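You operate a simulated robot arm through the tools that you are given. There is no shell and no other tool. Be economical: measure what you need, move in short steps, check, and stop when the job is done.

Carry out the task below with a simulated robot arm. There is one attempt and no reset: what you move stays moved.

JOB
Dust the green drawer box top, then polish a patch on it with the pink pad.
Fine: use the orange dust brush and the teal polish tin; lid back on, brush and pad back in their places. Set down upright: orange dust brush. A coat counts when it lies all over at full strength: go over it till it gets no stronger. What is to be rubbed or washed off counts as gone when no trace of it is left.

It is judged by the outcome, as a careful person would: the job done as asked, and still so three seconds after it is handed in. It fails if anything else is knocked over, pushed out of place, dropped, spilled or broken. Lids that push on must go on centred and level and be pressed home; caps that screw on are set level and turned clockwise until they are tight.

ROBOT AND FRAMES
A 7-joint arm with a two-finger parallel gripper, fixed in place. Base frame: the origin is at the foot of the arm, x ahead of it, y to its left, z up; the work surface is at about z = 0. Units: mm, degrees, N and s.
With the tool pointing down near the work surface it reaches from about 240 to 620 mm from the base axis. Its first joint turns from -66.0 to 66.0 degrees. Payload 2.6 kg.
Tool frame: the origin (TCP) lies between the finger pads and is the grasp point; the fingertips stand 30 mm ahead of it; z points along the fingers, y is the line along which they close. The gripper opens to 94 mm. The fingers are 28 mm wide and 10 mm thick; the gripper's body (50 by 96 mm) begins 55 mm behind the TCP.
Orientation is that of the tool frame in the base frame, as a unit quaternion [w, x, y, z]. With the fingers straight down and closing along the base's y, the tool's x points along the base's -x, its y along +y and its z along -z.

CONTROLS
- The arm moves only by the tool arm_command. Its argument "increments" is a list of rows, each an object of numbers (a shift or turn left out is 0, a gripper value left out holds the last): "ax", "ay", "az": the turn, a rotation vector about the base's x, y, z in degrees; "dx", "dy", "dz": the shift along the base's x, y, z in mm; "fingers": the finger opening in mm, from 0 to 94. In form: [{"ax": .., "ay": .., "az": .., "dx": .., "dy": .., "dz": .., "fingers": ..}, ...]. A call has 1 to 12 rows; each row shifts and turns the commanded pose from where the row before left it. A row lasts 0.2 s, in which the tool goes at most 50 mm and 8.6 degrees; a call with a longer step from one row to the next is refused whole, and so is a gripper value outside its range. Where a pose cannot be reached the arm comes as near as it can. A force on the tool above 40 N (or 10 N above the force at the start of the call, whichever is more), or a blocked arm, ends the call early, and 0.2 s more pass. Each finger travels about 72 mm/s and halts on what it meets, pressing with about 36 N; the grip force reading is that of the motor and also rises with nothing between the fingers. The clock runs only during rows and for 0.2 s after the last one: add rows that do not move to give the fingers time. The reply holds the time, the measured pose of the TCP, the force on the tool along the base axes, the opening and the grip force, in the units named above and with some noise, with the torque about the TCP (base axes, N m) and any sound that the robot's microphone picked up.
- Cameras (640 x 400 px; columns grow to the right, rows downward): "scene" is fixed at [45.7, 438.6, 580.3]; the picture's right is [-0.68, -0.73, 0.00], its down [-0.31, 0.29, -0.90] and it looks along [0.66, -0.62, -0.43] (base axes); focal length 297 px, centre (320, 200). "wrist" rides on the gripper at [76, 14, -102] in the tool frame; the picture's right is [-0.18, 0.98, 0.00], its down [-0.75, -0.14, -0.64] and it looks along [-0.63, -0.12, 0.77] (tool axes); focal length 243 px, centre (320, 200). There is no depth. A picture from a camera that has moved, and an enlarged one, comes with that camera's place and axes in the base frame and with its lens.
- camera(camera): a new picture of that camera. It takes no simulated time.
- zoom(camera, box): a new picture of the part [left, top, right, bottom] of that camera's present view, enlarged. It takes no simulated time.
- job_done(): hands the job in; it is judged then, once.

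Go step by step. Nothing tells you positions but the pictures and the camera data: compare them with the known pose of the tool, close in by small moves and look again before you grip or let go. The budget is 120 turns and 68 pictures, counting those below and the enlarged ones. Unless the task says otherwise, let go and move clear before handing in, and close with one line.

The tools are called after "Emit:" as a command line: name --argument value ..., lists and objects as JSON in quotes. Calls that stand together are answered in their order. arm_command: Moves the arm, as the interface text tells. Its arguments: {"type":"object","properties":{"increments":{"type":"array","items":{"type":"object","properties":{"ax":{"type":"number"},"ay":{"type":"number"},"az":{"type":"number"},"dx":{"type":"number"},"dy":{"type":"number"},"dz":{"type":"number"},"fingers":{"type":"number"}}}}},"required":["increments"]} The other tools are called the same way: camera (camera) takes a picture; zoom (camera, box) takes an enlarged picture of a part of a camera's view; job_done () hands the job in.

At the start:

```text
t: 0.0
eef_pos: [287.0, 68.3, 430.1]
orientation: [0.0, 0.0, 1.0, 0.0]
ft_force: [0.1, 0.0, 0.0]
moment: [0.01, 0.01, -0.01]
finger_gap: 93.9
finger_force: 0.1
```

scene: 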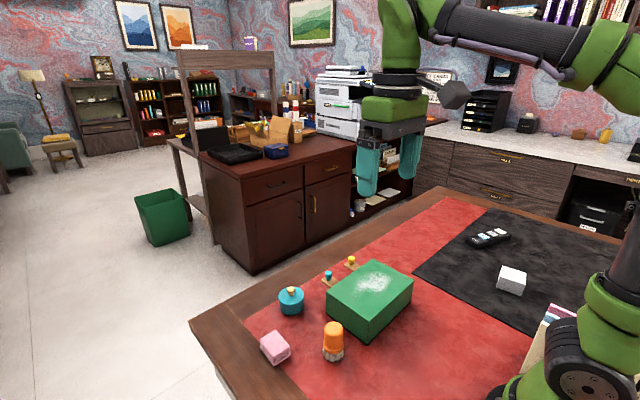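
wrist: 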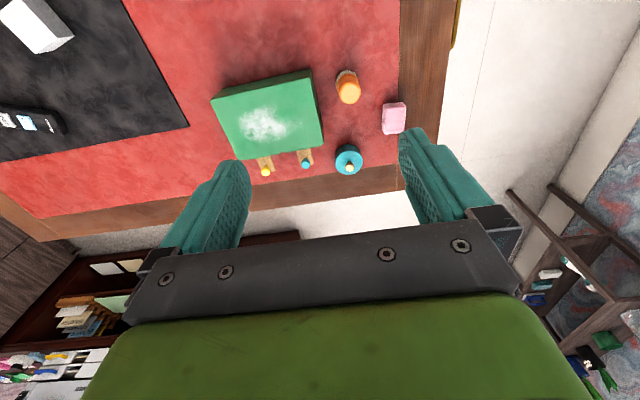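

I see the green box with white dust on top, the orange brush, the pink pad, the teal tin and two small knobs beside the box. I'll zoom in to measure these before moving.

Emit:
zoom --camera "scene" --box '[240, 240, 432, 372]'

Emit:
zoom --camera "wrist" --box '[200, 50, 424, 190]'

```text
3.03 times, centred on (336, 306) of scene
camera zoom: at [45.7, 438.6, 580.3], right [-0.68, -0.73, 0.0], down [-0.31, 0.29, -0.9], along [0.66, -0.62, -0.43], focal length 901 px, centre (272, -121)
```

zoom: 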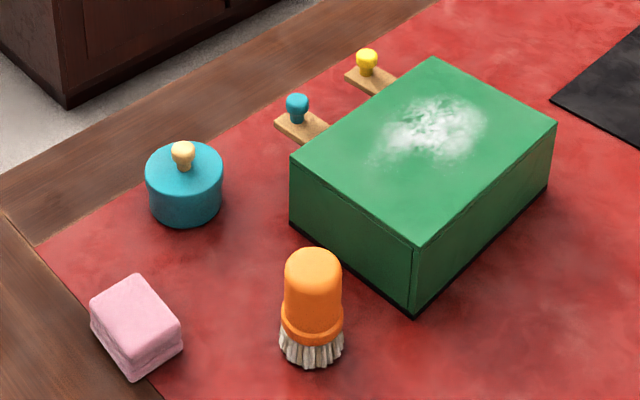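

```text
2.86 times, centred on (312, 120) of wrist
camera zoom: at [210.5, 82.7, 532.2], right [0.18, 0.98, 0.0], down [0.75, -0.14, 0.64], along [0.63, -0.12, -0.77], focal length 693 px, centre (343, 429)
```

zoom: 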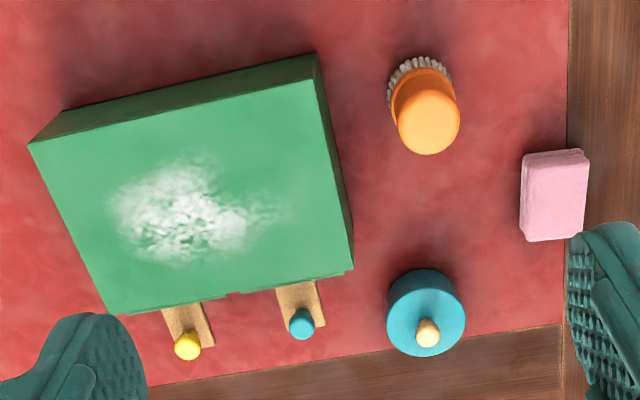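

The box top is level at z≈75, covering about x 313–441 and y −140–48. The brush is near (352,110), the tin near (513,95) and the pad near (437,199). I'll move above the brush with the fingers partly closed.

Emit:
arm_command --increments '[{"dx": 20, "dy": 14, "dz": -40, "fingers": 70}, {"dx": 20, "dy": 14, "dz": -40}, {"dx": 20, "dy": 13, "dz": -40}, {"dx": 5, "dz": -45}, {"dz": -45}, {"dz": -30}, {}]'

Emit:
camera --camera "wrist"

Emit:
camera --camera "scene"

```text
t: 1.6
eef_pos: [354.5, 108.1, 188.7]
orientation: [0.001, 0.0, 1.0, 0.0]
ft_force: [1.0, -0.3, 0.4]
moment: [0.01, 0.0, -0.01]
finger_gap: 69.8
finger_force: 0.1
```

```text
63 pictures are left
camera wrist: at [276.8, 122.8, 290.7], right [0.18, 0.98, 0.0], down [0.75, -0.14, 0.64], along [0.63, -0.12, -0.77], focal length 243 px, centre (320, 200)
```

wrist: 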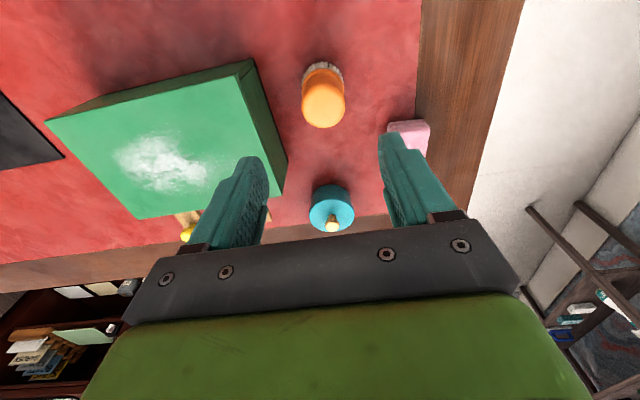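

```text
62 pictures are left
```

scene: 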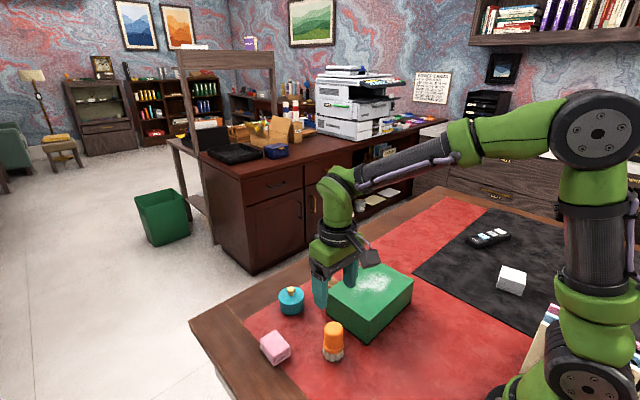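

The brush axis comes out at about (353,112), so I'm lowering onto the handle.

Emit:
arm_command --increments '[{"dx": 1, "dy": 2.7, "dz": -40}, {"dz": -40}, {"dz": -35}, {"dz": -16}, {}]'

Emit:
zoom --camera "scene" --box '[240, 240, 432, 372]'

```text
t: 2.8
eef_pos: [354.1, 110.8, 60.0]
orientation: [0.0, -0.001, 1.0, 0.0]
ft_force: [0.0, -0.1, 0.3]
moment: [0.01, 0.01, 0.0]
finger_gap: 70.0
finger_force: 0.1
```

```text
3.03 times, centred on (336, 306) of scene
camera zoom: at [45.7, 438.6, 580.3], right [-0.68, -0.73, 0.0], down [-0.31, 0.29, -0.9], along [0.66, -0.62, -0.43], focal length 901 px, centre (272, -121)
```

zoom: 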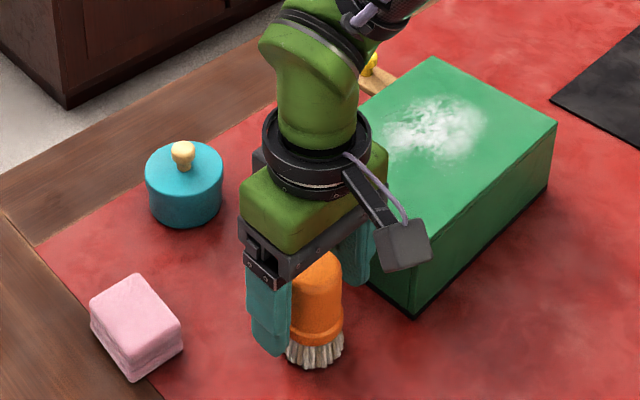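

The fingers straddle the handle, so I'll close on it.

Emit:
arm_command --increments '[{"fingers": 50}, {"fingers": 35}, {"fingers": 30}, {}]'

Emit:
zoom --camera "scene" --box '[240, 240, 432, 372]'

```text
t: 3.8
eef_pos: [354.2, 110.1, 60.0]
orientation: [0.0, 0.001, 1.0, 0.0]
ft_force: [0.5, -1.0, -0.6]
moment: [0.03, 0.0, -0.01]
finger_gap: 42.7
finger_force: 36.2
```

```text
3.03 times, centred on (336, 306) of scene
camera zoom: at [45.7, 438.6, 580.3], right [-0.68, -0.73, 0.0], down [-0.31, 0.29, -0.9], along [0.66, -0.62, -0.43], focal length 901 px, centre (272, -121)
```

zoom: 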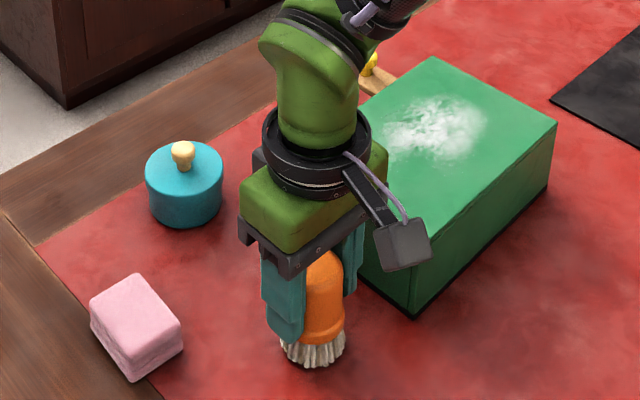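

The brush is held. I'm lifting it and carrying it over the near end of the box top.

Emit:
arm_command --increments '[{"dz": 30}, {"dz": 40}, {"dz": 40}, {"dy": -30}, {"dy": -30}, {"dx": -5, "dy": -30}, {}]'

Emit:
arm_command --increments '[{"dz": -10}, {"dz": -10}, {"dz": -8}, {}]'

Emit:
camera --camera "wrist"

Emit:
zoom --camera "scene" --box '[240, 220, 432, 352]'

```text
t: 5.4
eef_pos: [351.7, 20.8, 170.8]
orientation: [0.0, 0.0, 1.0, 0.0]
ft_force: [-0.4, -0.7, -0.8]
moment: [0.0, -0.02, -0.01]
finger_gap: 42.6
finger_force: 36.0
```

```text
t: 6.4
eef_pos: [349.8, 22.9, 140.5]
orientation: [0.0, 0.0, 1.0, 0.0]
ft_force: [0.2, 0.5, -0.9]
moment: [-0.01, 0.02, 0.05]
finger_gap: 42.8
finger_force: 35.9
```

```text
59 pictures are left
camera wrist: at [272.0, 37.1, 242.9], right [0.18, 0.98, 0.0], down [0.75, -0.14, 0.64], along [0.63, -0.12, -0.77], focal length 243 px, centre (320, 200)
```

wrist: 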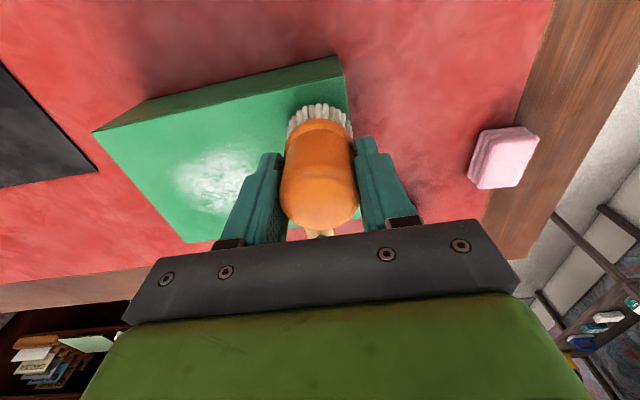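

```text
3.03 times, centred on (336, 286) of scene
camera zoom: at [45.7, 438.6, 580.3], right [-0.68, -0.73, 0.0], down [-0.31, 0.29, -0.9], along [0.66, -0.62, -0.43], focal length 901 px, centre (272, -61)
```

zoom: 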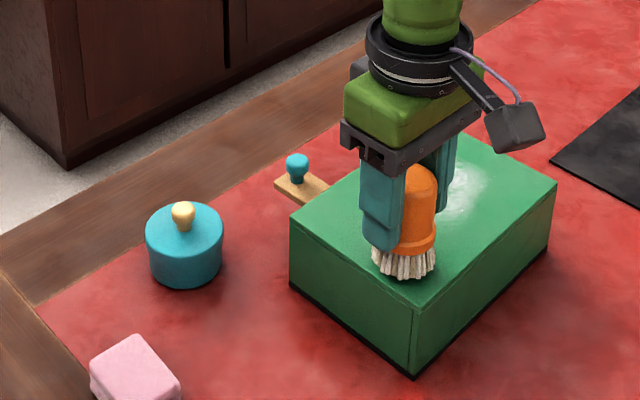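

The bristles are just above the box top. I'll lower in small steps until I feel contact.

Emit:
arm_command --increments '[{"dz": -2}, {"dz": -2}, {}]'

Emit:
arm_command --increments '[{"dz": -1.5}, {}]'

Emit:
arm_command --increments '[{"dz": -1.5}, {}]'

```text
t: 7.2
eef_pos: [347.0, 23.4, 138.0]
orientation: [0.0, 0.0, 1.0, 0.0]
ft_force: [0.4, -0.7, -0.7]
moment: [0.0, 0.01, -0.01]
finger_gap: 42.5
finger_force: 35.8
```

```text
t: 7.8
eef_pos: [347.7, 21.5, 135.7]
orientation: [0.0, 0.0, 1.0, 0.0]
ft_force: [0.8, 0.0, -0.4]
moment: [-0.02, -0.01, -0.01]
finger_gap: 42.7
finger_force: 35.9
```

```text
t: 8.4
eef_pos: [348.4, 21.8, 135.1]
orientation: [0.0, 0.0, 1.0, 0.0]
ft_force: [-3.5, 0.0, 9.2]
moment: [-0.02, 0.18, -0.01]
finger_gap: 42.6
finger_force: 36.3
```

Contact is at about 9 N. I'll sweep along −y, shift over by one row and come back.

Emit:
arm_command --increments '[{"dy": -20}, {"dy": -25}, {"dy": -25}, {"dy": -25}, {"dy": -25}, {"dy": -20}, {"dx": 16}, {"dy": 25}, {"dy": 25}, {"dy": 25}, {"dy": 25}, {"dy": 25}]'

Emit:
zoom --camera "scene" --box '[240, 220, 432, 352]'

```text
t: 11.0
eef_pos: [366.1, 6.3, 135.2]
orientation: [0.0, -0.001, 1.0, 0.0]
ft_force: [-1.7, -4.5, 14.7]
moment: [-0.24, 0.07, 0.04]
finger_gap: 42.6
finger_force: 35.5
```

```text
3.03 times, centred on (336, 286) of scene
camera zoom: at [45.7, 438.6, 580.3], right [-0.68, -0.73, 0.0], down [-0.31, 0.29, -0.9], along [0.66, -0.62, -0.43], focal length 901 px, centre (272, -61)
```

zoom: 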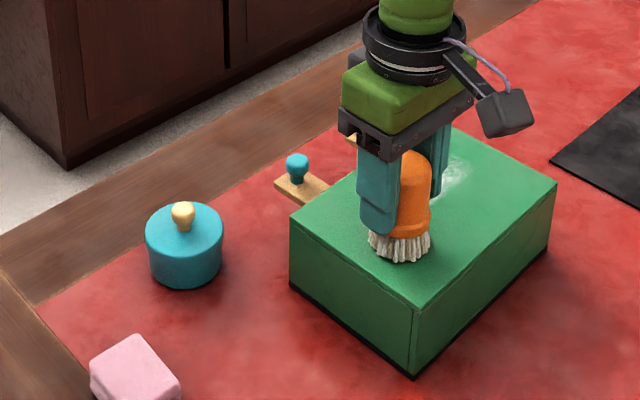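

The near rows look clean, so I'll continue across the rest of the top.

Emit:
arm_command --increments '[{"dy": 15}, {"dx": 16}, {"dy": -20}, {"dy": -25}, {"dy": -25}, {"dy": -25}, {"dy": -25}, {"dy": -20}, {"dx": 16}, {"dy": 25}, {"dy": 25}, {"dy": 25}]'

Emit:
arm_command --increments '[{"dy": 25}, {"dy": 25}, {"dy": 15}, {"dx": 16}, {"dy": -20}, {"dy": -25}, {"dy": -25}, {"dy": -25}, {"dy": -25}, {"dy": -20}, {}]'

Emit:
arm_command --increments '[{"dz": 30}, {"dz": 30}, {"dy": 40}, {"dy": 40}, {"dy": 40}, {"dy": 40}, {"dx": -30, "dy": 40}, {}]'

Emit:
zoom --camera "scene" --box '[280, 230, 440, 340]'

Emit:
camera --camera "wrist"

```text
t: 13.6
eef_pos: [396.6, -42.2, 134.5]
orientation: [0.002, 0.0, 1.0, 0.0]
ft_force: [0.9, -8.4, 21.3]
moment: [-0.39, 0.12, 0.12]
finger_gap: 42.7
finger_force: 36.0
```

```text
t: 16.0
eef_pos: [412.9, -117.5, 134.5]
orientation: [0.001, -0.001, 1.0, 0.0]
ft_force: [0.4, 0.0, -0.7]
moment: [-0.01, 0.04, -0.01]
finger_gap: 42.8
finger_force: 35.9
```

```text
t: 17.8
eef_pos: [382.5, 84.2, 197.1]
orientation: [0.0, -0.001, 1.0, 0.0]
ft_force: [-0.6, 0.5, -0.3]
moment: [-0.01, -0.02, -0.01]
finger_gap: 42.5
finger_force: 36.1
```

```text
3.64 times, centred on (360, 285) of scene
camera zoom: at [45.7, 438.6, 580.3], right [-0.68, -0.73, 0.0], down [-0.31, 0.29, -0.9], along [0.66, -0.62, -0.43], focal length 1081 px, centre (174, -109)
```

zoom: 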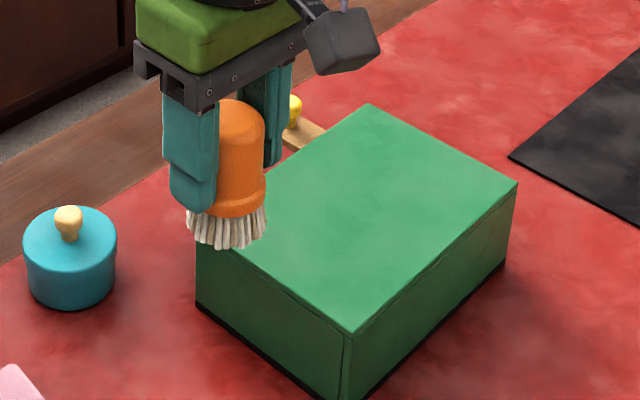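

```text
55 pictures are left
camera wrist: at [304.8, 98.0, 298.0], right [0.18, 0.98, 0.0], down [0.75, -0.14, 0.64], along [0.63, -0.12, -0.77], focal length 243 px, centre (320, 200)
```

wrist: 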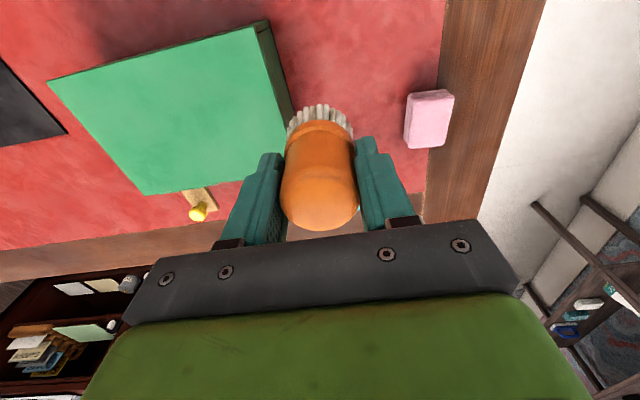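

The dust looks almost entirely gone. I'll zoom in to check for faint traces.

Emit:
zoom --camera "wrist" --box '[40, 10, 300, 200]'

Emit:
zoom --camera "scene" --box '[330, 255, 415, 315]'

```text
2.11 times, centred on (170, 105) of wrist
camera zoom: at [304.8, 98.0, 298.0], right [0.18, 0.98, 0.0], down [0.75, -0.14, 0.64], along [0.63, -0.12, -0.77], focal length 511 px, centre (636, 400)
```

zoom: 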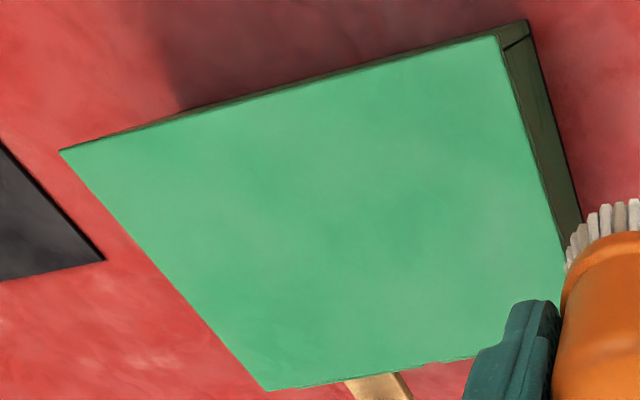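

```text
6.67 times, centred on (372, 285) of scene
camera zoom: at [45.7, 438.6, 580.3], right [-0.68, -0.73, 0.0], down [-0.31, 0.29, -0.9], along [0.66, -0.62, -0.43], focal length 1982 px, centre (-30, -367)
```

zoom: 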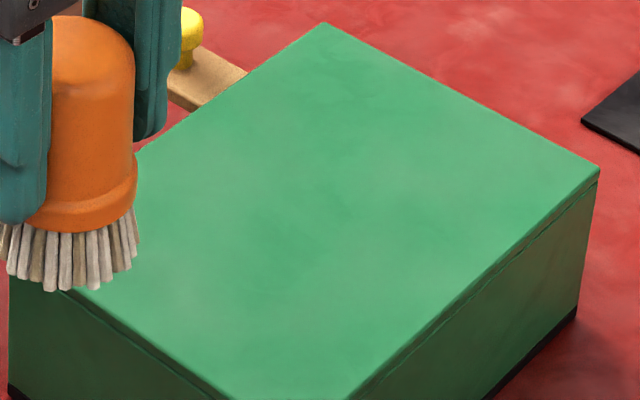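

It looks clean. One more full pass with offset rows will make sure nothing is left near the edges.

Emit:
arm_command --increments '[{"dx": -24, "dy": -28}, {"dx": -24, "dy": -28}, {"dz": -25}, {"dz": -20}, {"dz": -10}, {"dz": -5.3}, {}]'

Emit:
arm_command --increments '[{"dy": -25}, {"dy": -25}, {"dy": -25}, {"dy": -25}, {"dy": -25}, {"dy": -21}, {"dx": 22}, {"dy": 25}, {"dy": 25}, {"dy": 25}, {"dy": 25}, {"dy": 25}]'

Emit:
arm_command --increments '[{"dy": 21}, {"dx": 20}, {"dy": -25}, {"dy": -25}, {"dy": -25}, {"dy": -25}, {"dy": -25}, {"dy": -21}, {"dx": 22}, {"dy": 25}, {"dy": 25}, {"dy": 25}]'

Emit:
arm_command --increments '[{"dy": 25}, {"dy": 25}, {"dy": 21}, {"dx": 22}, {"dy": -25}, {"dy": -25}, {"dy": -25}, {"dy": -25}, {"dy": -25}, {"dy": -21}, {}]'

```text
t: 19.4
eef_pos: [334.8, 26.3, 134.5]
orientation: [0.0, 0.0, 1.0, -0.001]
ft_force: [-0.4, -0.7, 2.7]
moment: [0.06, 0.04, 0.0]
finger_gap: 42.7
finger_force: 36.1
```

```text
t: 22.0
eef_pos: [356.6, 6.2, 134.8]
orientation: [-0.001, -0.002, 1.0, 0.0]
ft_force: [0.6, -2.5, 7.4]
moment: [-0.22, -0.18, -0.02]
finger_gap: 42.5
finger_force: 35.9
```

```text
t: 24.6
eef_pos: [398.2, -45.1, 133.7]
orientation: [0.001, -0.002, 1.0, 0.0]
ft_force: [1.0, -0.6, 3.6]
moment: [-0.07, -0.04, -0.01]
finger_gap: 42.4
finger_force: 36.5
```

```text
t: 27.0
eef_pos: [420.8, -119.3, 132.8]
orientation: [0.002, -0.001, 1.0, 0.0]
ft_force: [0.0, 7.6, 22.8]
moment: [0.37, 0.1, 0.03]
finger_gap: 42.9
finger_force: 36.3
```

The second pass is done. I'll lift and carry the brush back to its spot at (353,112).

Emit:
arm_command --increments '[{"dz": 30}, {"dz": 30}, {"dy": 40}, {"dy": 40}, {"dy": 40}, {"dx": -20, "dy": 40}, {"dx": -20, "dy": 40}, {"dx": -27, "dy": 32}, {}]'

Emit:
zoom --camera "scene" --box '[240, 240, 432, 372]'

Emit:
arm_command --increments '[{"dz": -40}, {"dz": -40}, {"dz": -35}, {"dz": -14}, {}]'

```text
t: 29.0
eef_pos: [352.2, 114.3, 192.9]
orientation: [0.0, 0.0, 1.0, 0.0]
ft_force: [0.2, -0.9, -1.2]
moment: [0.01, 0.0, 0.01]
finger_gap: 42.6
finger_force: 36.1
```

```text
3.03 times, centred on (336, 306) of scene
camera zoom: at [45.7, 438.6, 580.3], right [-0.68, -0.73, 0.0], down [-0.31, 0.29, -0.9], along [0.66, -0.62, -0.43], focal length 901 px, centre (272, -121)
```

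zoom: 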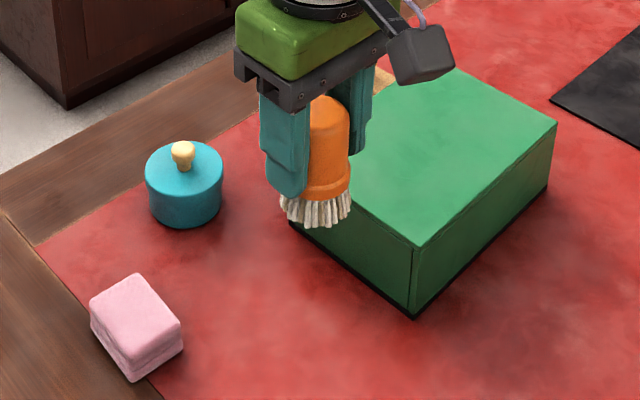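

```text
t: 30.2
eef_pos: [354.0, 110.9, 64.3]
orientation: [0.0, 0.0, 1.0, 0.0]
ft_force: [-0.1, 0.5, -0.2]
moment: [-0.01, -0.01, 0.0]
finger_gap: 42.7
finger_force: 36.4
```

I'll lower it in small steps until it touches.

Emit:
arm_command --increments '[{"dz": -2}, {"dz": -2}, {}]'

Emit:
arm_command --increments '[{"dz": -1.5}, {}]'

Emit:
arm_command --increments '[{"dz": -1}, {}]'

```text
t: 31.0
eef_pos: [354.7, 111.4, 61.6]
orientation: [0.0, 0.0, 1.0, 0.0]
ft_force: [-0.6, 0.7, -0.5]
moment: [-0.02, 0.03, 0.01]
finger_gap: 42.6
finger_force: 36.0
```

```text
t: 31.6
eef_pos: [353.6, 112.1, 58.4]
orientation: [0.0, 0.0, 1.0, 0.0]
ft_force: [-0.3, 0.1, -0.8]
moment: [0.0, 0.0, -0.02]
finger_gap: 42.7
finger_force: 35.8
```

```text
t: 32.2
eef_pos: [354.3, 111.9, 59.4]
orientation: [0.0, 0.0, 1.0, 0.0]
ft_force: [-1.8, -0.8, 4.8]
moment: [-0.08, 0.06, -0.02]
finger_gap: 42.7
finger_force: 36.1
```

It's touching the surface, so I'll release and rise clear.

Emit:
arm_command --increments '[{"fingers": 46}, {"fingers": 56}, {"fingers": 66}, {"fingers": 70}, {}, {"dz": 30}, {"dz": 40}, {"dz": 40}, {"dz": 30}, {}]'

Emit:
zoom --camera "scene" --box '[240, 240, 432, 372]'

```text
t: 34.4
eef_pos: [353.1, 111.4, 199.3]
orientation: [-0.001, -0.001, 1.0, 0.0]
ft_force: [-0.4, -0.5, -0.1]
moment: [0.0, 0.0, -0.01]
finger_gap: 70.1
finger_force: 0.0
```

```text
3.03 times, centred on (336, 306) of scene
camera zoom: at [45.7, 438.6, 580.3], right [-0.68, -0.73, 0.0], down [-0.31, 0.29, -0.9], along [0.66, -0.62, -0.43], focal length 901 px, centre (272, -121)
```

zoom: 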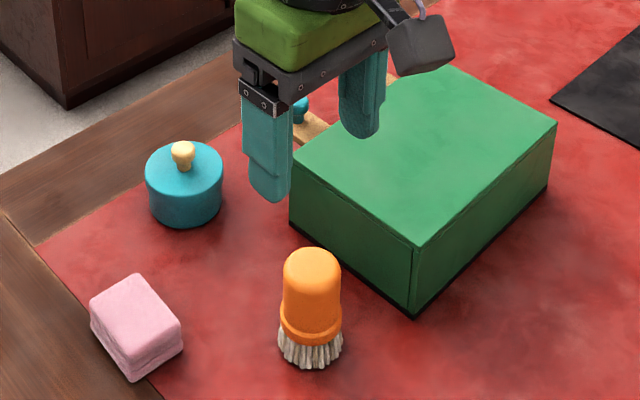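

The brush is upright back in its place. Next I'll look at the tin and pad from closer.

Emit:
arm_command --increments '[{"dx": 30, "dz": 20}, {"dx": 30, "dz": 20}, {"dx": 20, "dy": 10}, {}]'

Emit:
camera --camera "wrist"

```text
t: 35.4
eef_pos: [433.1, 124.2, 240.1]
orientation: [-0.001, -0.001, 1.0, -0.001]
ft_force: [0.5, 0.9, 0.1]
moment: [-0.03, -0.01, -0.01]
finger_gap: 70.0
finger_force: 0.1
```

```text
50 pictures are left
camera wrist: at [356.2, 137.5, 340.8], right [0.18, 0.98, 0.0], down [0.75, -0.14, 0.64], along [0.63, -0.12, -0.77], focal length 243 px, centre (320, 200)
```

wrist: 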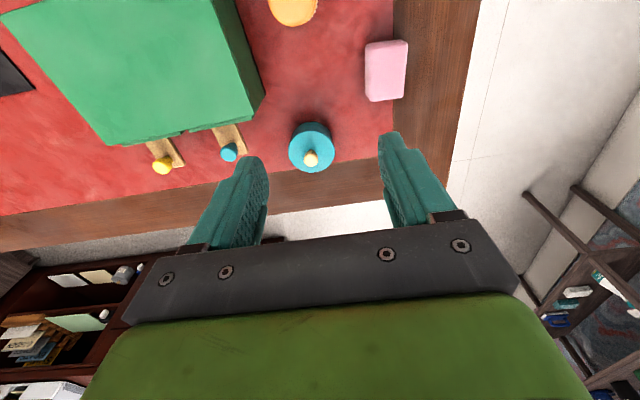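

Emit:
zoom --camera "wrist" --box '[270, 20, 430, 180]'

Emit:
zoom --camera "scene" --box '[250, 275, 330, 375]'

```text
2.50 times, centred on (350, 100) of wrist
camera zoom: at [356.2, 137.5, 340.8], right [0.18, 0.98, 0.0], down [0.75, -0.14, 0.64], along [0.63, -0.12, -0.77], focal length 606 px, centre (245, 450)
```

zoom: 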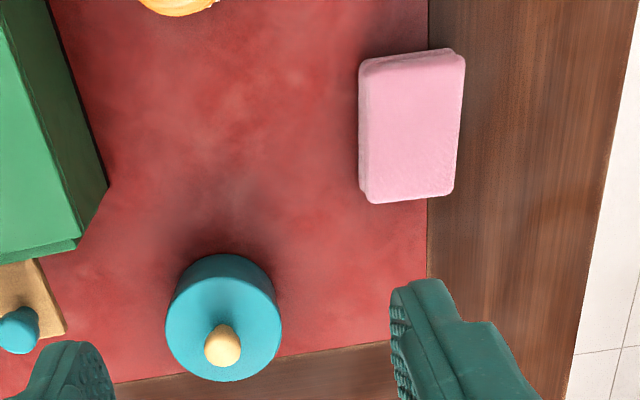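

```text
4.00 times, centred on (290, 325) of scene
camera zoom: at [45.8, 438.6, 580.3], right [-0.68, -0.73, 0.0], down [-0.31, 0.29, -0.9], along [0.66, -0.62, -0.43], focal length 1189 px, centre (440, -300)
```

zoom: 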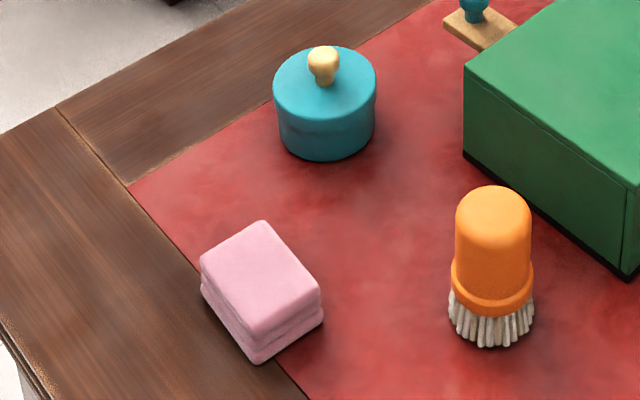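

The tin axis is at about (514,95.5), with the lid top at z≈38 and the knob top at z≈58. I'll go above the knob with the fingers narrowed.

Emit:
arm_command --increments '[{"dx": 30, "dy": -10, "dz": -30, "fingers": 44}, {"dx": 30, "dy": -10, "dz": -30}, {"dx": 21, "dy": -6.5, "dz": -30}, {"dz": -30}, {"dz": -25}, {}, {}]'

Emit:
zoom --camera "scene" --box '[250, 250, 350, 325]'

Emit:
camera --camera "wrist"

```text
t: 37.0
eef_pos: [514.6, 95.1, 95.4]
orientation: [0.0, 0.0, 1.0, 0.0]
ft_force: [-0.3, 0.0, 0.1]
moment: [0.01, -0.01, -0.01]
finger_gap: 43.9
finger_force: 0.0
```

```text
5.33 times, centred on (300, 288) of scene
camera zoom: at [45.7, 438.6, 580.3], right [-0.68, -0.73, 0.0], down [-0.31, 0.29, -0.9], along [0.66, -0.62, -0.43], focal length 1585 px, centre (427, -267)
```

zoom: 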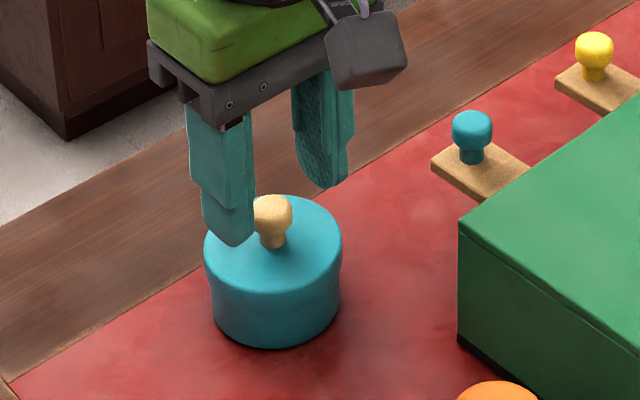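

```text
46 pictures are left
camera wrist: at [437.2, 110.0, 195.9], right [0.18, 0.98, 0.0], down [0.75, -0.14, 0.64], along [0.63, -0.12, -0.77], focal length 243 px, centre (320, 200)
```

wrist: 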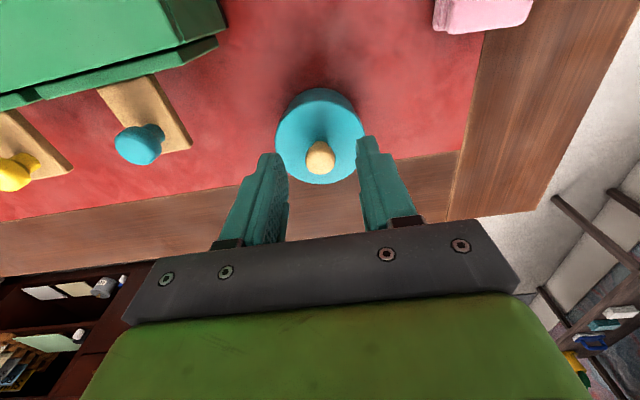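

The knob is centred between the fingers. I'll lower to it and grip.

Emit:
arm_command --increments '[{"dx": 1.5, "dz": -10}, {"dz": -9}, {}, {"fingers": 30}, {"fingers": 15}, {"fingers": 8}, {}, {}]'

Emit:
zoom --camera "scene" --box '[250, 250, 350, 325]'

```text
t: 38.8
eef_pos: [515.2, 93.6, 75.5]
orientation: [-0.001, 0.0, 1.0, 0.0]
ft_force: [-0.1, 1.2, 0.4]
moment: [0.01, -0.01, 0.0]
finger_gap: 17.5
finger_force: 35.7
heard: snap
```

```text
5.33 times, centred on (300, 288) of scene
camera zoom: at [45.7, 438.6, 580.3], right [-0.68, -0.73, 0.0], down [-0.31, 0.29, -0.9], along [0.66, -0.62, -0.43], focal length 1585 px, centre (427, -267)
```

zoom: 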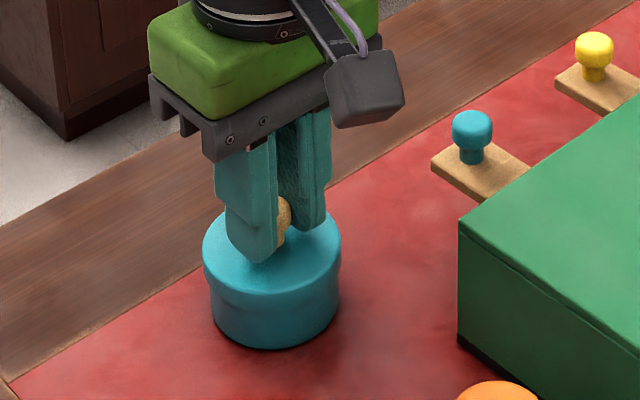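

I heard a snap, which is probably the lid coming free or the grip engaging. I'll lift gently and check.

Emit:
arm_command --increments '[{"dz": 3}, {"dz": 4}, {"dz": 6}, {}]'

Emit:
zoom --camera "scene" --box '[250, 250, 350, 325]'

```text
t: 39.8
eef_pos: [516.4, 95.3, 88.0]
orientation: [0.0, -0.001, 1.0, -0.001]
ft_force: [0.9, -0.9, -1.2]
moment: [0.0, -0.01, -0.04]
finger_gap: 17.6
finger_force: 35.8
```

```text
5.33 times, centred on (300, 288) of scene
camera zoom: at [45.7, 438.6, 580.3], right [-0.68, -0.73, 0.0], down [-0.31, 0.29, -0.9], along [0.66, -0.62, -0.43], focal length 1585 px, centre (427, -267)
```

zoom: 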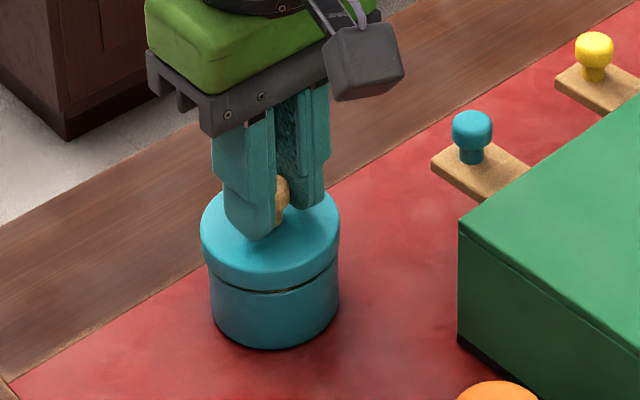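

The lid is coming off cleanly and the tin stays put. I'll raise it and carry it to the free spot near (435,108).

Emit:
arm_command --increments '[{"dz": 15}, {"dz": 25}, {"dx": -30, "dy": 4}, {"dx": -30, "dy": 4}, {"dx": -20.5, "dy": 4.5}, {"dz": -20}, {"dz": -20}, {}]'

Emit:
camera --camera "scene"

Emit:
zoom --camera "scene" --box '[250, 260, 370, 350]'

```text
t: 41.6
eef_pos: [435.4, 107.7, 86.9]
orientation: [0.0, -0.001, 1.0, -0.001]
ft_force: [0.4, 0.6, -0.6]
moment: [-0.02, 0.0, -0.01]
finger_gap: 17.6
finger_force: 36.5
```

```text
43 pictures are left
```

scene: 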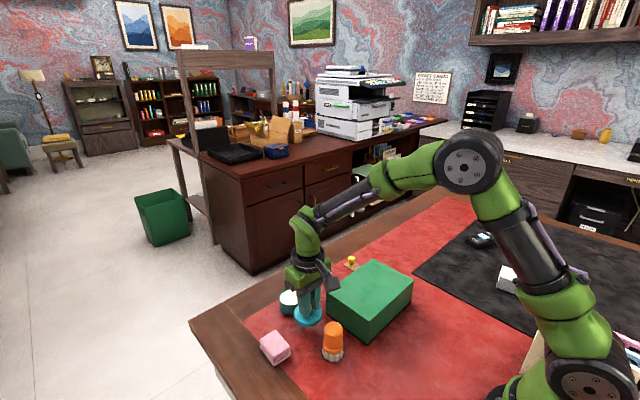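

```text
4.44 times, centred on (310, 305) of scene
camera zoom: at [45.7, 438.6, 580.3], right [-0.68, -0.73, 0.0], down [-0.31, 0.29, -0.9], along [0.66, -0.62, -0.43], focal length 1321 px, centre (364, -267)
```

zoom: 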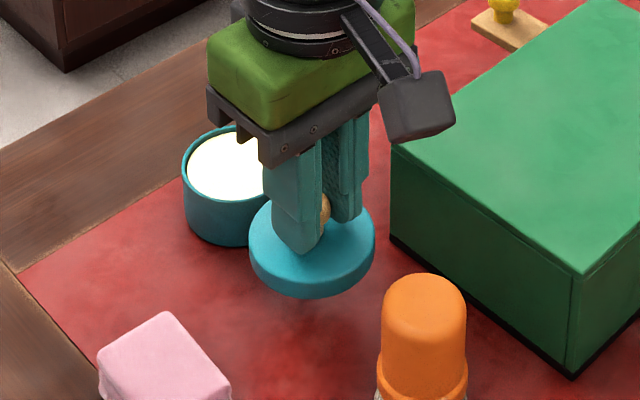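

The tin is open and full of cream polish. I'm lowering the lid to the table.

Emit:
arm_command --increments '[{"dz": -15}, {"dz": -13}, {}]'

Emit:
arm_command --increments '[{"dz": -3}, {}]'

Emit:
arm_command --increments '[{"dz": -3}, {}]'

Emit:
zoom --camera "scene" --box '[250, 260, 370, 350]'

```text
t: 42.4
eef_pos: [435.6, 108.7, 58.9]
orientation: [0.0, -0.001, 1.0, 0.001]
ft_force: [0.6, 0.2, -0.4]
moment: [-0.01, -0.02, 0.0]
finger_gap: 17.6
finger_force: 36.2
```

```text
t: 43.0
eef_pos: [435.2, 109.1, 56.9]
orientation: [0.0, 0.0, 1.0, 0.0]
ft_force: [0.1, -0.3, -0.5]
moment: [-0.03, 0.01, 0.03]
finger_gap: 17.5
finger_force: 36.3
```

```text
t: 43.6
eef_pos: [435.8, 108.9, 53.9]
orientation: [0.001, 0.0, 1.0, 0.0]
ft_force: [0.2, 0.3, 0.2]
moment: [-0.02, 0.01, 0.03]
finger_gap: 17.8
finger_force: 36.0
```

```text
4.44 times, centred on (310, 305) of scene
camera zoom: at [45.7, 438.6, 580.3], right [-0.68, -0.73, 0.0], down [-0.31, 0.29, -0.9], along [0.66, -0.62, -0.43], focal length 1321 px, centre (364, -267)
```

zoom: 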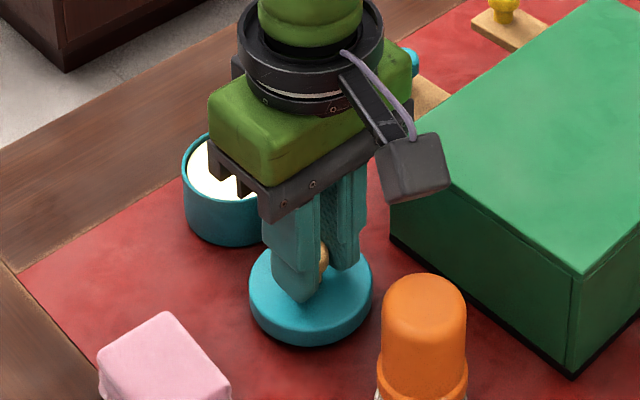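

Emit:
arm_command --increments '[{"dz": -2}, {}]'

Emit:
arm_command --increments '[{"dz": -1.5}, {}]'

```text
t: 44.2
eef_pos: [435.8, 107.6, 51.5]
orientation: [0.0, 0.0, 1.0, 0.0]
ft_force: [-0.1, -0.5, 0.1]
moment: [0.0, -0.02, -0.01]
finger_gap: 17.6
finger_force: 36.3
```

```text
t: 44.8
eef_pos: [435.7, 107.5, 50.3]
orientation: [0.0, -0.001, 1.0, 0.0]
ft_force: [0.8, -1.0, -0.2]
moment: [0.0, -0.01, -0.01]
finger_gap: 17.8
finger_force: 35.5
```

No contact yet, so I'll keep lowering in small steps.

Emit:
arm_command --increments '[{"dz": -1.5}, {}]'

Emit:
arm_command --increments '[{"dz": -1.5}, {}]'

Emit:
arm_command --increments '[{"dz": -1}, {}]'

```text
t: 45.4
eef_pos: [437.2, 107.8, 49.5]
orientation: [0.0, 0.0, 1.0, 0.001]
ft_force: [-0.4, -0.8, -0.9]
moment: [0.02, -0.03, 0.02]
finger_gap: 17.6
finger_force: 36.3
```

```text
t: 46.0
eef_pos: [435.5, 106.0, 46.8]
orientation: [0.0, 0.0, 1.0, 0.0]
ft_force: [-0.1, 0.7, -0.5]
moment: [-0.02, -0.05, -0.03]
finger_gap: 17.9
finger_force: 36.1
```

```text
t: 46.6
eef_pos: [436.2, 107.5, 46.1]
orientation: [0.0, 0.0, 1.0, 0.0]
ft_force: [-0.3, 0.0, -1.0]
moment: [0.02, -0.03, 0.01]
finger_gap: 17.8
finger_force: 35.6
```

Emit:
arm_command --increments '[{"dz": -1.2}, {}]'

Emit:
arm_command --increments '[{"dz": -1.2}, {}]'

Emit:
zoom --camera "scene" --box '[270, 280, 350, 340]'

```text
t: 47.2
eef_pos: [436.3, 107.0, 45.5]
orientation: [-0.001, 0.0, 1.0, 0.0]
ft_force: [0.6, -0.3, -0.1]
moment: [-0.01, 0.01, 0.01]
finger_gap: 17.7
finger_force: 35.9
```

```text
t: 47.8
eef_pos: [436.4, 107.2, 44.0]
orientation: [0.0, 0.001, 1.0, -0.001]
ft_force: [-0.1, -0.7, 0.0]
moment: [0.0, -0.01, 0.02]
finger_gap: 17.8
finger_force: 36.3
```

```text
6.67 times, centred on (310, 310) of scene
camera zoom: at [45.7, 438.6, 580.3], right [-0.68, -0.73, 0.0], down [-0.31, 0.29, -0.9], along [0.66, -0.62, -0.43], focal length 1982 px, centre (387, -533)
```

zoom: 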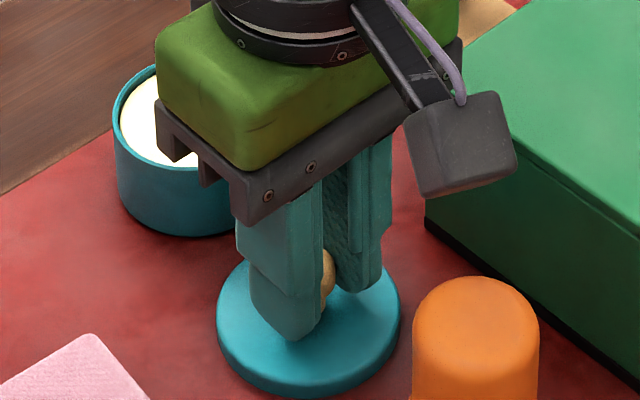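

The lid is nearly down, so I'll keep going in 1 mm steps.

Emit:
arm_command --increments '[{"dz": -1}, {}]'

Emit:
arm_command --increments '[{"dz": -1}, {}]'

Emit:
arm_command --increments '[{"dz": -1}, {}]'

```text
t: 48.4
eef_pos: [434.4, 107.7, 42.3]
orientation: [0.0, 0.0, 1.0, 0.0]
ft_force: [-0.9, 0.4, -0.1]
moment: [-0.03, 0.01, 0.02]
finger_gap: 17.6
finger_force: 36.1
```

```text
t: 49.0
eef_pos: [435.2, 108.8, 41.2]
orientation: [-0.001, 0.0, 1.0, 0.0]
ft_force: [-0.1, -0.7, -0.6]
moment: [0.0, -0.01, 0.01]
finger_gap: 17.8
finger_force: 36.1
```

```text
t: 49.6
eef_pos: [436.1, 107.2, 39.7]
orientation: [0.0, 0.0, 1.0, -0.001]
ft_force: [0.3, 0.5, -0.5]
moment: [0.03, 0.02, -0.02]
finger_gap: 17.7
finger_force: 35.7
```

Emit:
arm_command --increments '[{"dz": -1}, {}]'

Emit:
arm_command --increments '[{"dz": -1}, {}]'

Emit:
zoom --camera "scene" --box '[270, 280, 350, 340]'

```text
t: 50.2
eef_pos: [436.3, 108.5, 40.5]
orientation: [0.0, 0.0, 1.0, 0.0]
ft_force: [-0.6, 0.5, 3.8]
moment: [0.03, 0.01, -0.03]
finger_gap: 17.8
finger_force: 35.9
```

```text
t: 50.8
eef_pos: [435.5, 108.3, 40.1]
orientation: [0.001, 0.0, 1.0, 0.001]
ft_force: [-4.2, -0.8, 22.0]
moment: [-0.1, 0.2, -0.08]
finger_gap: 17.7
finger_force: 35.9
```

```text
6.67 times, centred on (310, 310) of scene
camera zoom: at [45.6, 438.6, 580.3], right [-0.68, -0.73, 0.0], down [-0.31, 0.29, -0.9], along [0.66, -0.62, -0.43], focal length 1982 px, centre (387, -533)
```

zoom: 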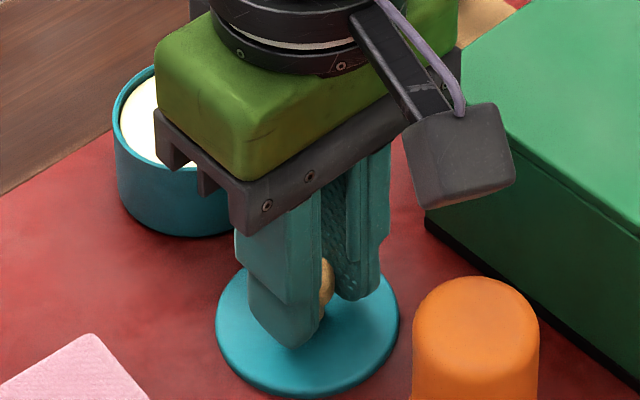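

The lid is down. I'll ease off, release and rise.

Emit:
arm_command --increments '[{"dz": 1}, {"fingers": 22}, {"fingers": 32}, {"fingers": 40}, {}, {"dz": 20}, {"dz": 40}, {"dz": 40}, {"dz": 40, "fingers": 80}, {"dx": -20, "dz": 20}, {"dx": -20, "dy": 25}, {}]'

Emit:
camera --camera "wrist"

Emit:
zoom --camera "scene" --box '[250, 260, 370, 370]'

```text
t: 53.4
eef_pos: [394.7, 133.0, 199.8]
orientation: [0.0, -0.001, 1.0, 0.001]
ft_force: [1.0, 0.2, -0.5]
moment: [0.02, -0.01, 0.02]
finger_gap: 80.0
finger_force: 0.1
```

```text
38 pictures are left
camera wrist: at [318.4, 148.3, 301.1], right [0.18, 0.98, 0.0], down [0.75, -0.14, 0.64], along [0.63, -0.12, -0.77], focal length 243 px, centre (320, 200)
```

wrist: 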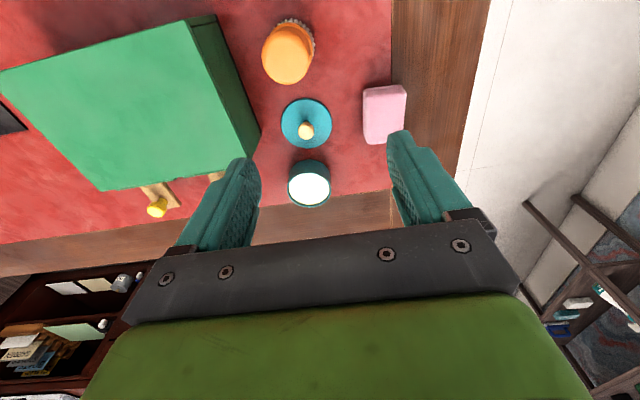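

```text
3.64 times, centred on (310, 315) of scene
camera zoom: at [45.7, 438.6, 580.3], right [-0.68, -0.73, 0.0], down [-0.31, 0.29, -0.9], along [0.66, -0.62, -0.43], focal length 1081 px, centre (356, -218)
```

zoom: 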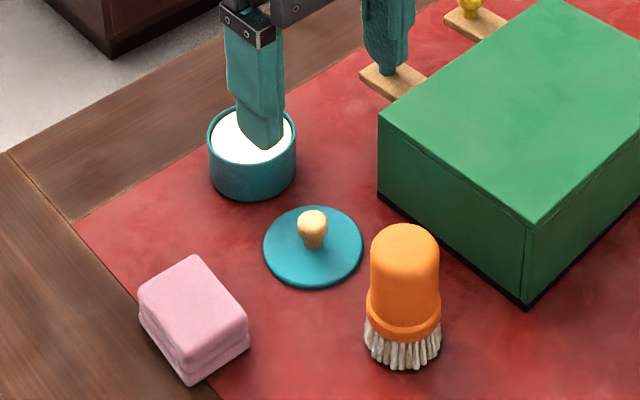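

The lid is parked safely. I'll measure the pad and the open tin more precisely before gripping the pad.

Emit:
zoom --camera "wrist" --box '[270, 70, 430, 210]'

```text
2.86 times, centred on (350, 140) of wrist
camera zoom: at [318.4, 148.3, 301.1], right [0.18, 0.98, 0.0], down [0.75, -0.14, 0.64], along [0.63, -0.12, -0.77], focal length 693 px, centre (234, 371)
```

zoom: 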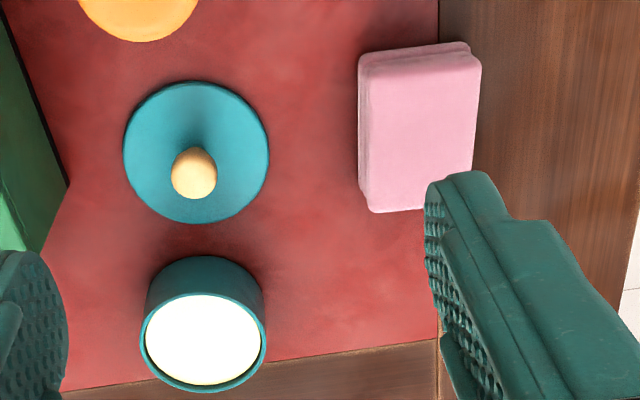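

The pad measures about 58×42 mm, centred near (437,201) and aligned with the axes. I'll go over it and lower to grip its upper half.

Emit:
arm_command --increments '[{"dx": 21, "dy": 34}, {"dx": 21, "dy": 34}, {"dz": -40}, {"dz": -40}, {"dz": -30}, {"dz": -20, "fingers": 66}, {}, {}]'

Emit:
zoom --camera "scene" --box '[220, 270, 340, 370]'

Emit:
camera --camera "wrist"

```text
t: 55.2
eef_pos: [438.2, 200.5, 68.9]
orientation: [-0.001, 0.0, 1.0, 0.0]
ft_force: [0.6, -0.2, 0.6]
moment: [0.01, 0.0, -0.02]
finger_gap: 66.1
finger_force: 0.1
```

```text
4.00 times, centred on (280, 320) of scene
camera zoom: at [45.7, 438.6, 580.3], right [-0.68, -0.73, 0.0], down [-0.31, 0.29, -0.9], along [0.66, -0.62, -0.43], focal length 1189 px, centre (480, -280)
```

zoom: 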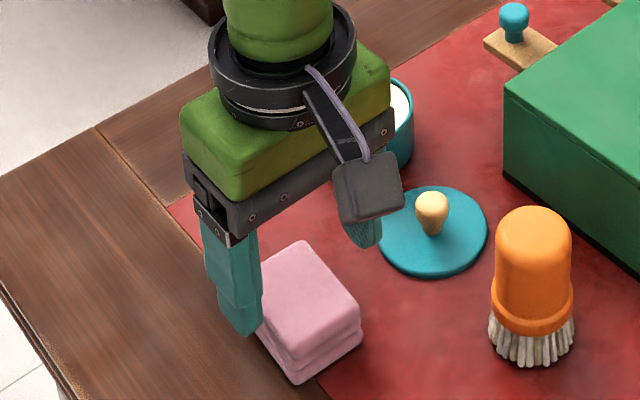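

```text
34 pictures are left
camera wrist: at [360.8, 214.7, 170.2], right [0.18, 0.98, 0.0], down [0.75, -0.14, 0.64], along [0.63, -0.12, -0.77], focal length 243 px, centre (320, 200)
```

wrist: 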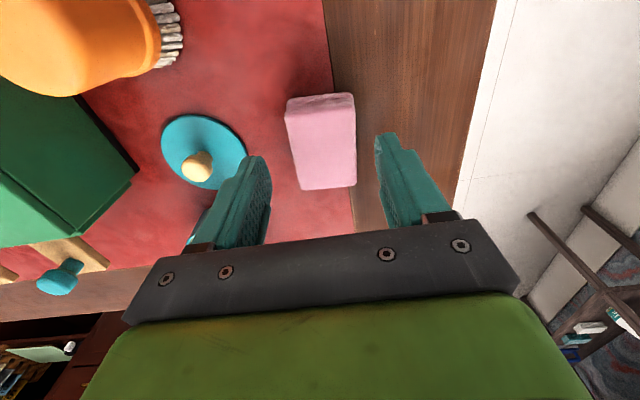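

The fingers are well aligned around the pad, so I'll lower and grip.

Emit:
arm_command --increments '[{"dx": -1, "dz": -15}, {"dz": -10}, {}, {"fingers": 50}, {"fingers": 40}, {"fingers": 32}, {}, {}]'

Emit:
zoom --camera "scene" --box '[220, 270, 340, 370]'

```text
t: 57.0
eef_pos: [436.9, 200.6, 45.6]
orientation: [0.0, 0.0, 1.0, 0.0]
ft_force: [0.4, 1.2, 0.5]
moment: [0.05, 0.0, 0.02]
finger_gap: 43.9
finger_force: 36.2
```

```text
4.00 times, centred on (280, 320) of scene
camera zoom: at [45.7, 438.6, 580.3], right [-0.68, -0.73, 0.0], down [-0.31, 0.29, -0.9], along [0.66, -0.62, -0.43], focal length 1189 px, centre (480, -280)
```

zoom: 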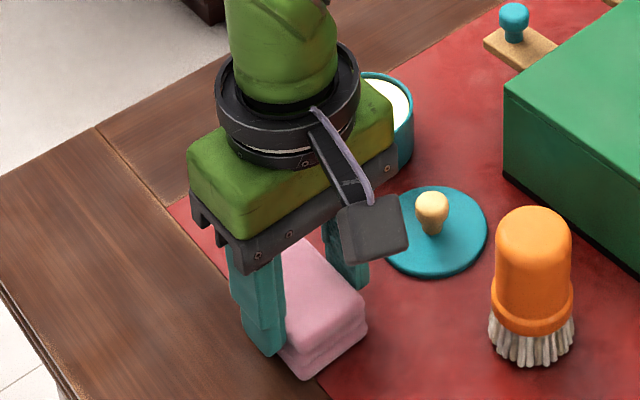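

The pad is held at 44 mm. Flat, it's slightly too big for the tin opening, so I'll tilt it about 13° and dip its far end. First I'll lift and carry it over.

Emit:
arm_command --increments '[{"dz": 25}, {"dz": 35}, {"dz": 35}, {"dx": 20, "dy": -35}, {"dx": 22, "dy": -35}, {"dx": 25.4, "dy": -35}, {"ay": 6.5}, {"ay": 6.5}, {"dz": -20}, {"dz": -15}, {}]'

Emit:
zoom --camera "scene" --box '[240, 250, 340, 325]'

Emit:
camera --camera "wrist"

```text
t: 59.4
eef_pos: [503.7, 94.1, 104.5]
orientation: [-0.113, 0.0, 0.994, 0.0]
ft_force: [-0.2, -0.1, 0.1]
moment: [0.0, 0.02, -0.01]
finger_gap: 43.9
finger_force: 36.4
```

```text
5.33 times, centred on (290, 288) of scene
camera zoom: at [45.7, 438.6, 580.3], right [-0.68, -0.73, 0.0], down [-0.31, 0.29, -0.9], along [0.66, -0.62, -0.43], focal length 1585 px, centre (480, -267)
```

zoom: 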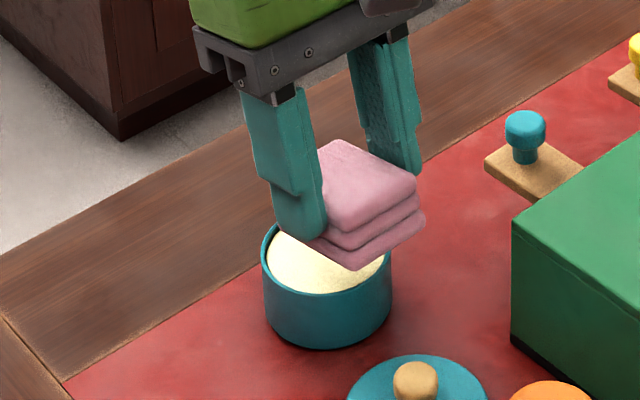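

```text
31 pictures are left
camera wrist: at [452.0, 109.5, 221.3], right [0.18, 0.98, -0.04], down [0.88, -0.14, 0.46], along [0.44, -0.12, -0.89], focal length 243 px, centre (320, 200)
```

wrist: 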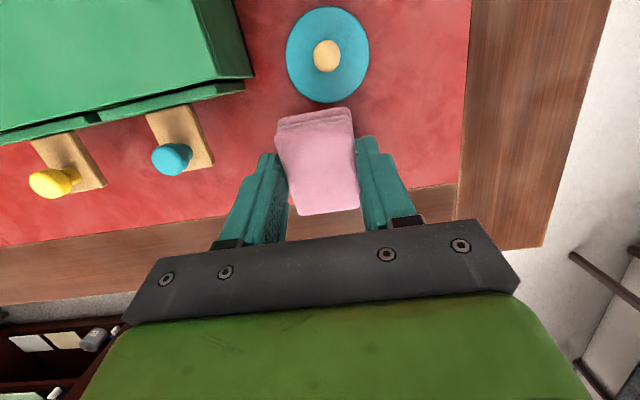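

The pad's far edge is above the tin. I'll lower it in small steps.

Emit:
arm_command --increments '[{"dz": -5}, {"dz": -5}, {}]'

Emit:
arm_command --increments '[{"dz": -2}, {"dz": -2}, {}]'

Emit:
arm_command --increments '[{"dz": -2}, {}]'

Emit:
zoom --camera "scene" --box '[240, 250, 340, 325]'

```text
t: 60.2
eef_pos: [504.1, 96.1, 95.4]
orientation: [-0.114, -0.001, 0.993, 0.0]
ft_force: [-0.2, 0.0, -0.1]
moment: [0.01, 0.01, 0.01]
finger_gap: 43.8
finger_force: 35.9
```

```text
t: 61.0
eef_pos: [504.9, 95.8, 90.8]
orientation: [-0.113, 0.0, 0.994, 0.0]
ft_force: [0.5, -0.2, -0.8]
moment: [0.0, 0.0, -0.01]
finger_gap: 44.0
finger_force: 35.8
```

```text
t: 61.6
eef_pos: [504.5, 95.5, 88.2]
orientation: [-0.113, 0.0, 0.994, 0.0]
ft_force: [0.8, 0.0, -0.2]
moment: [0.01, -0.02, 0.02]
finger_gap: 44.0
finger_force: 36.0
```

```text
5.33 times, centred on (290, 288) of scene
camera zoom: at [45.7, 438.6, 580.3], right [-0.68, -0.73, 0.0], down [-0.31, 0.29, -0.9], along [0.66, -0.62, -0.43], focal length 1585 px, centre (480, -267)
```

zoom: 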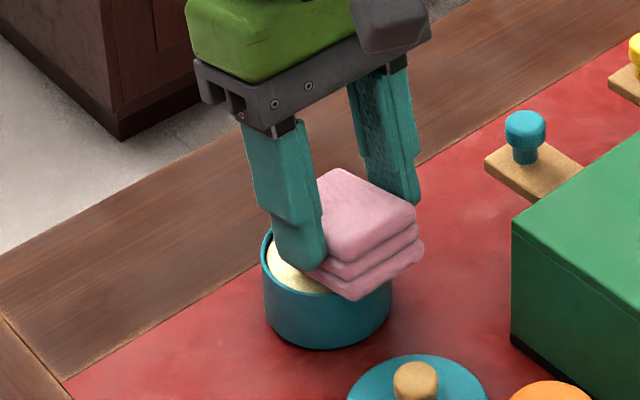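

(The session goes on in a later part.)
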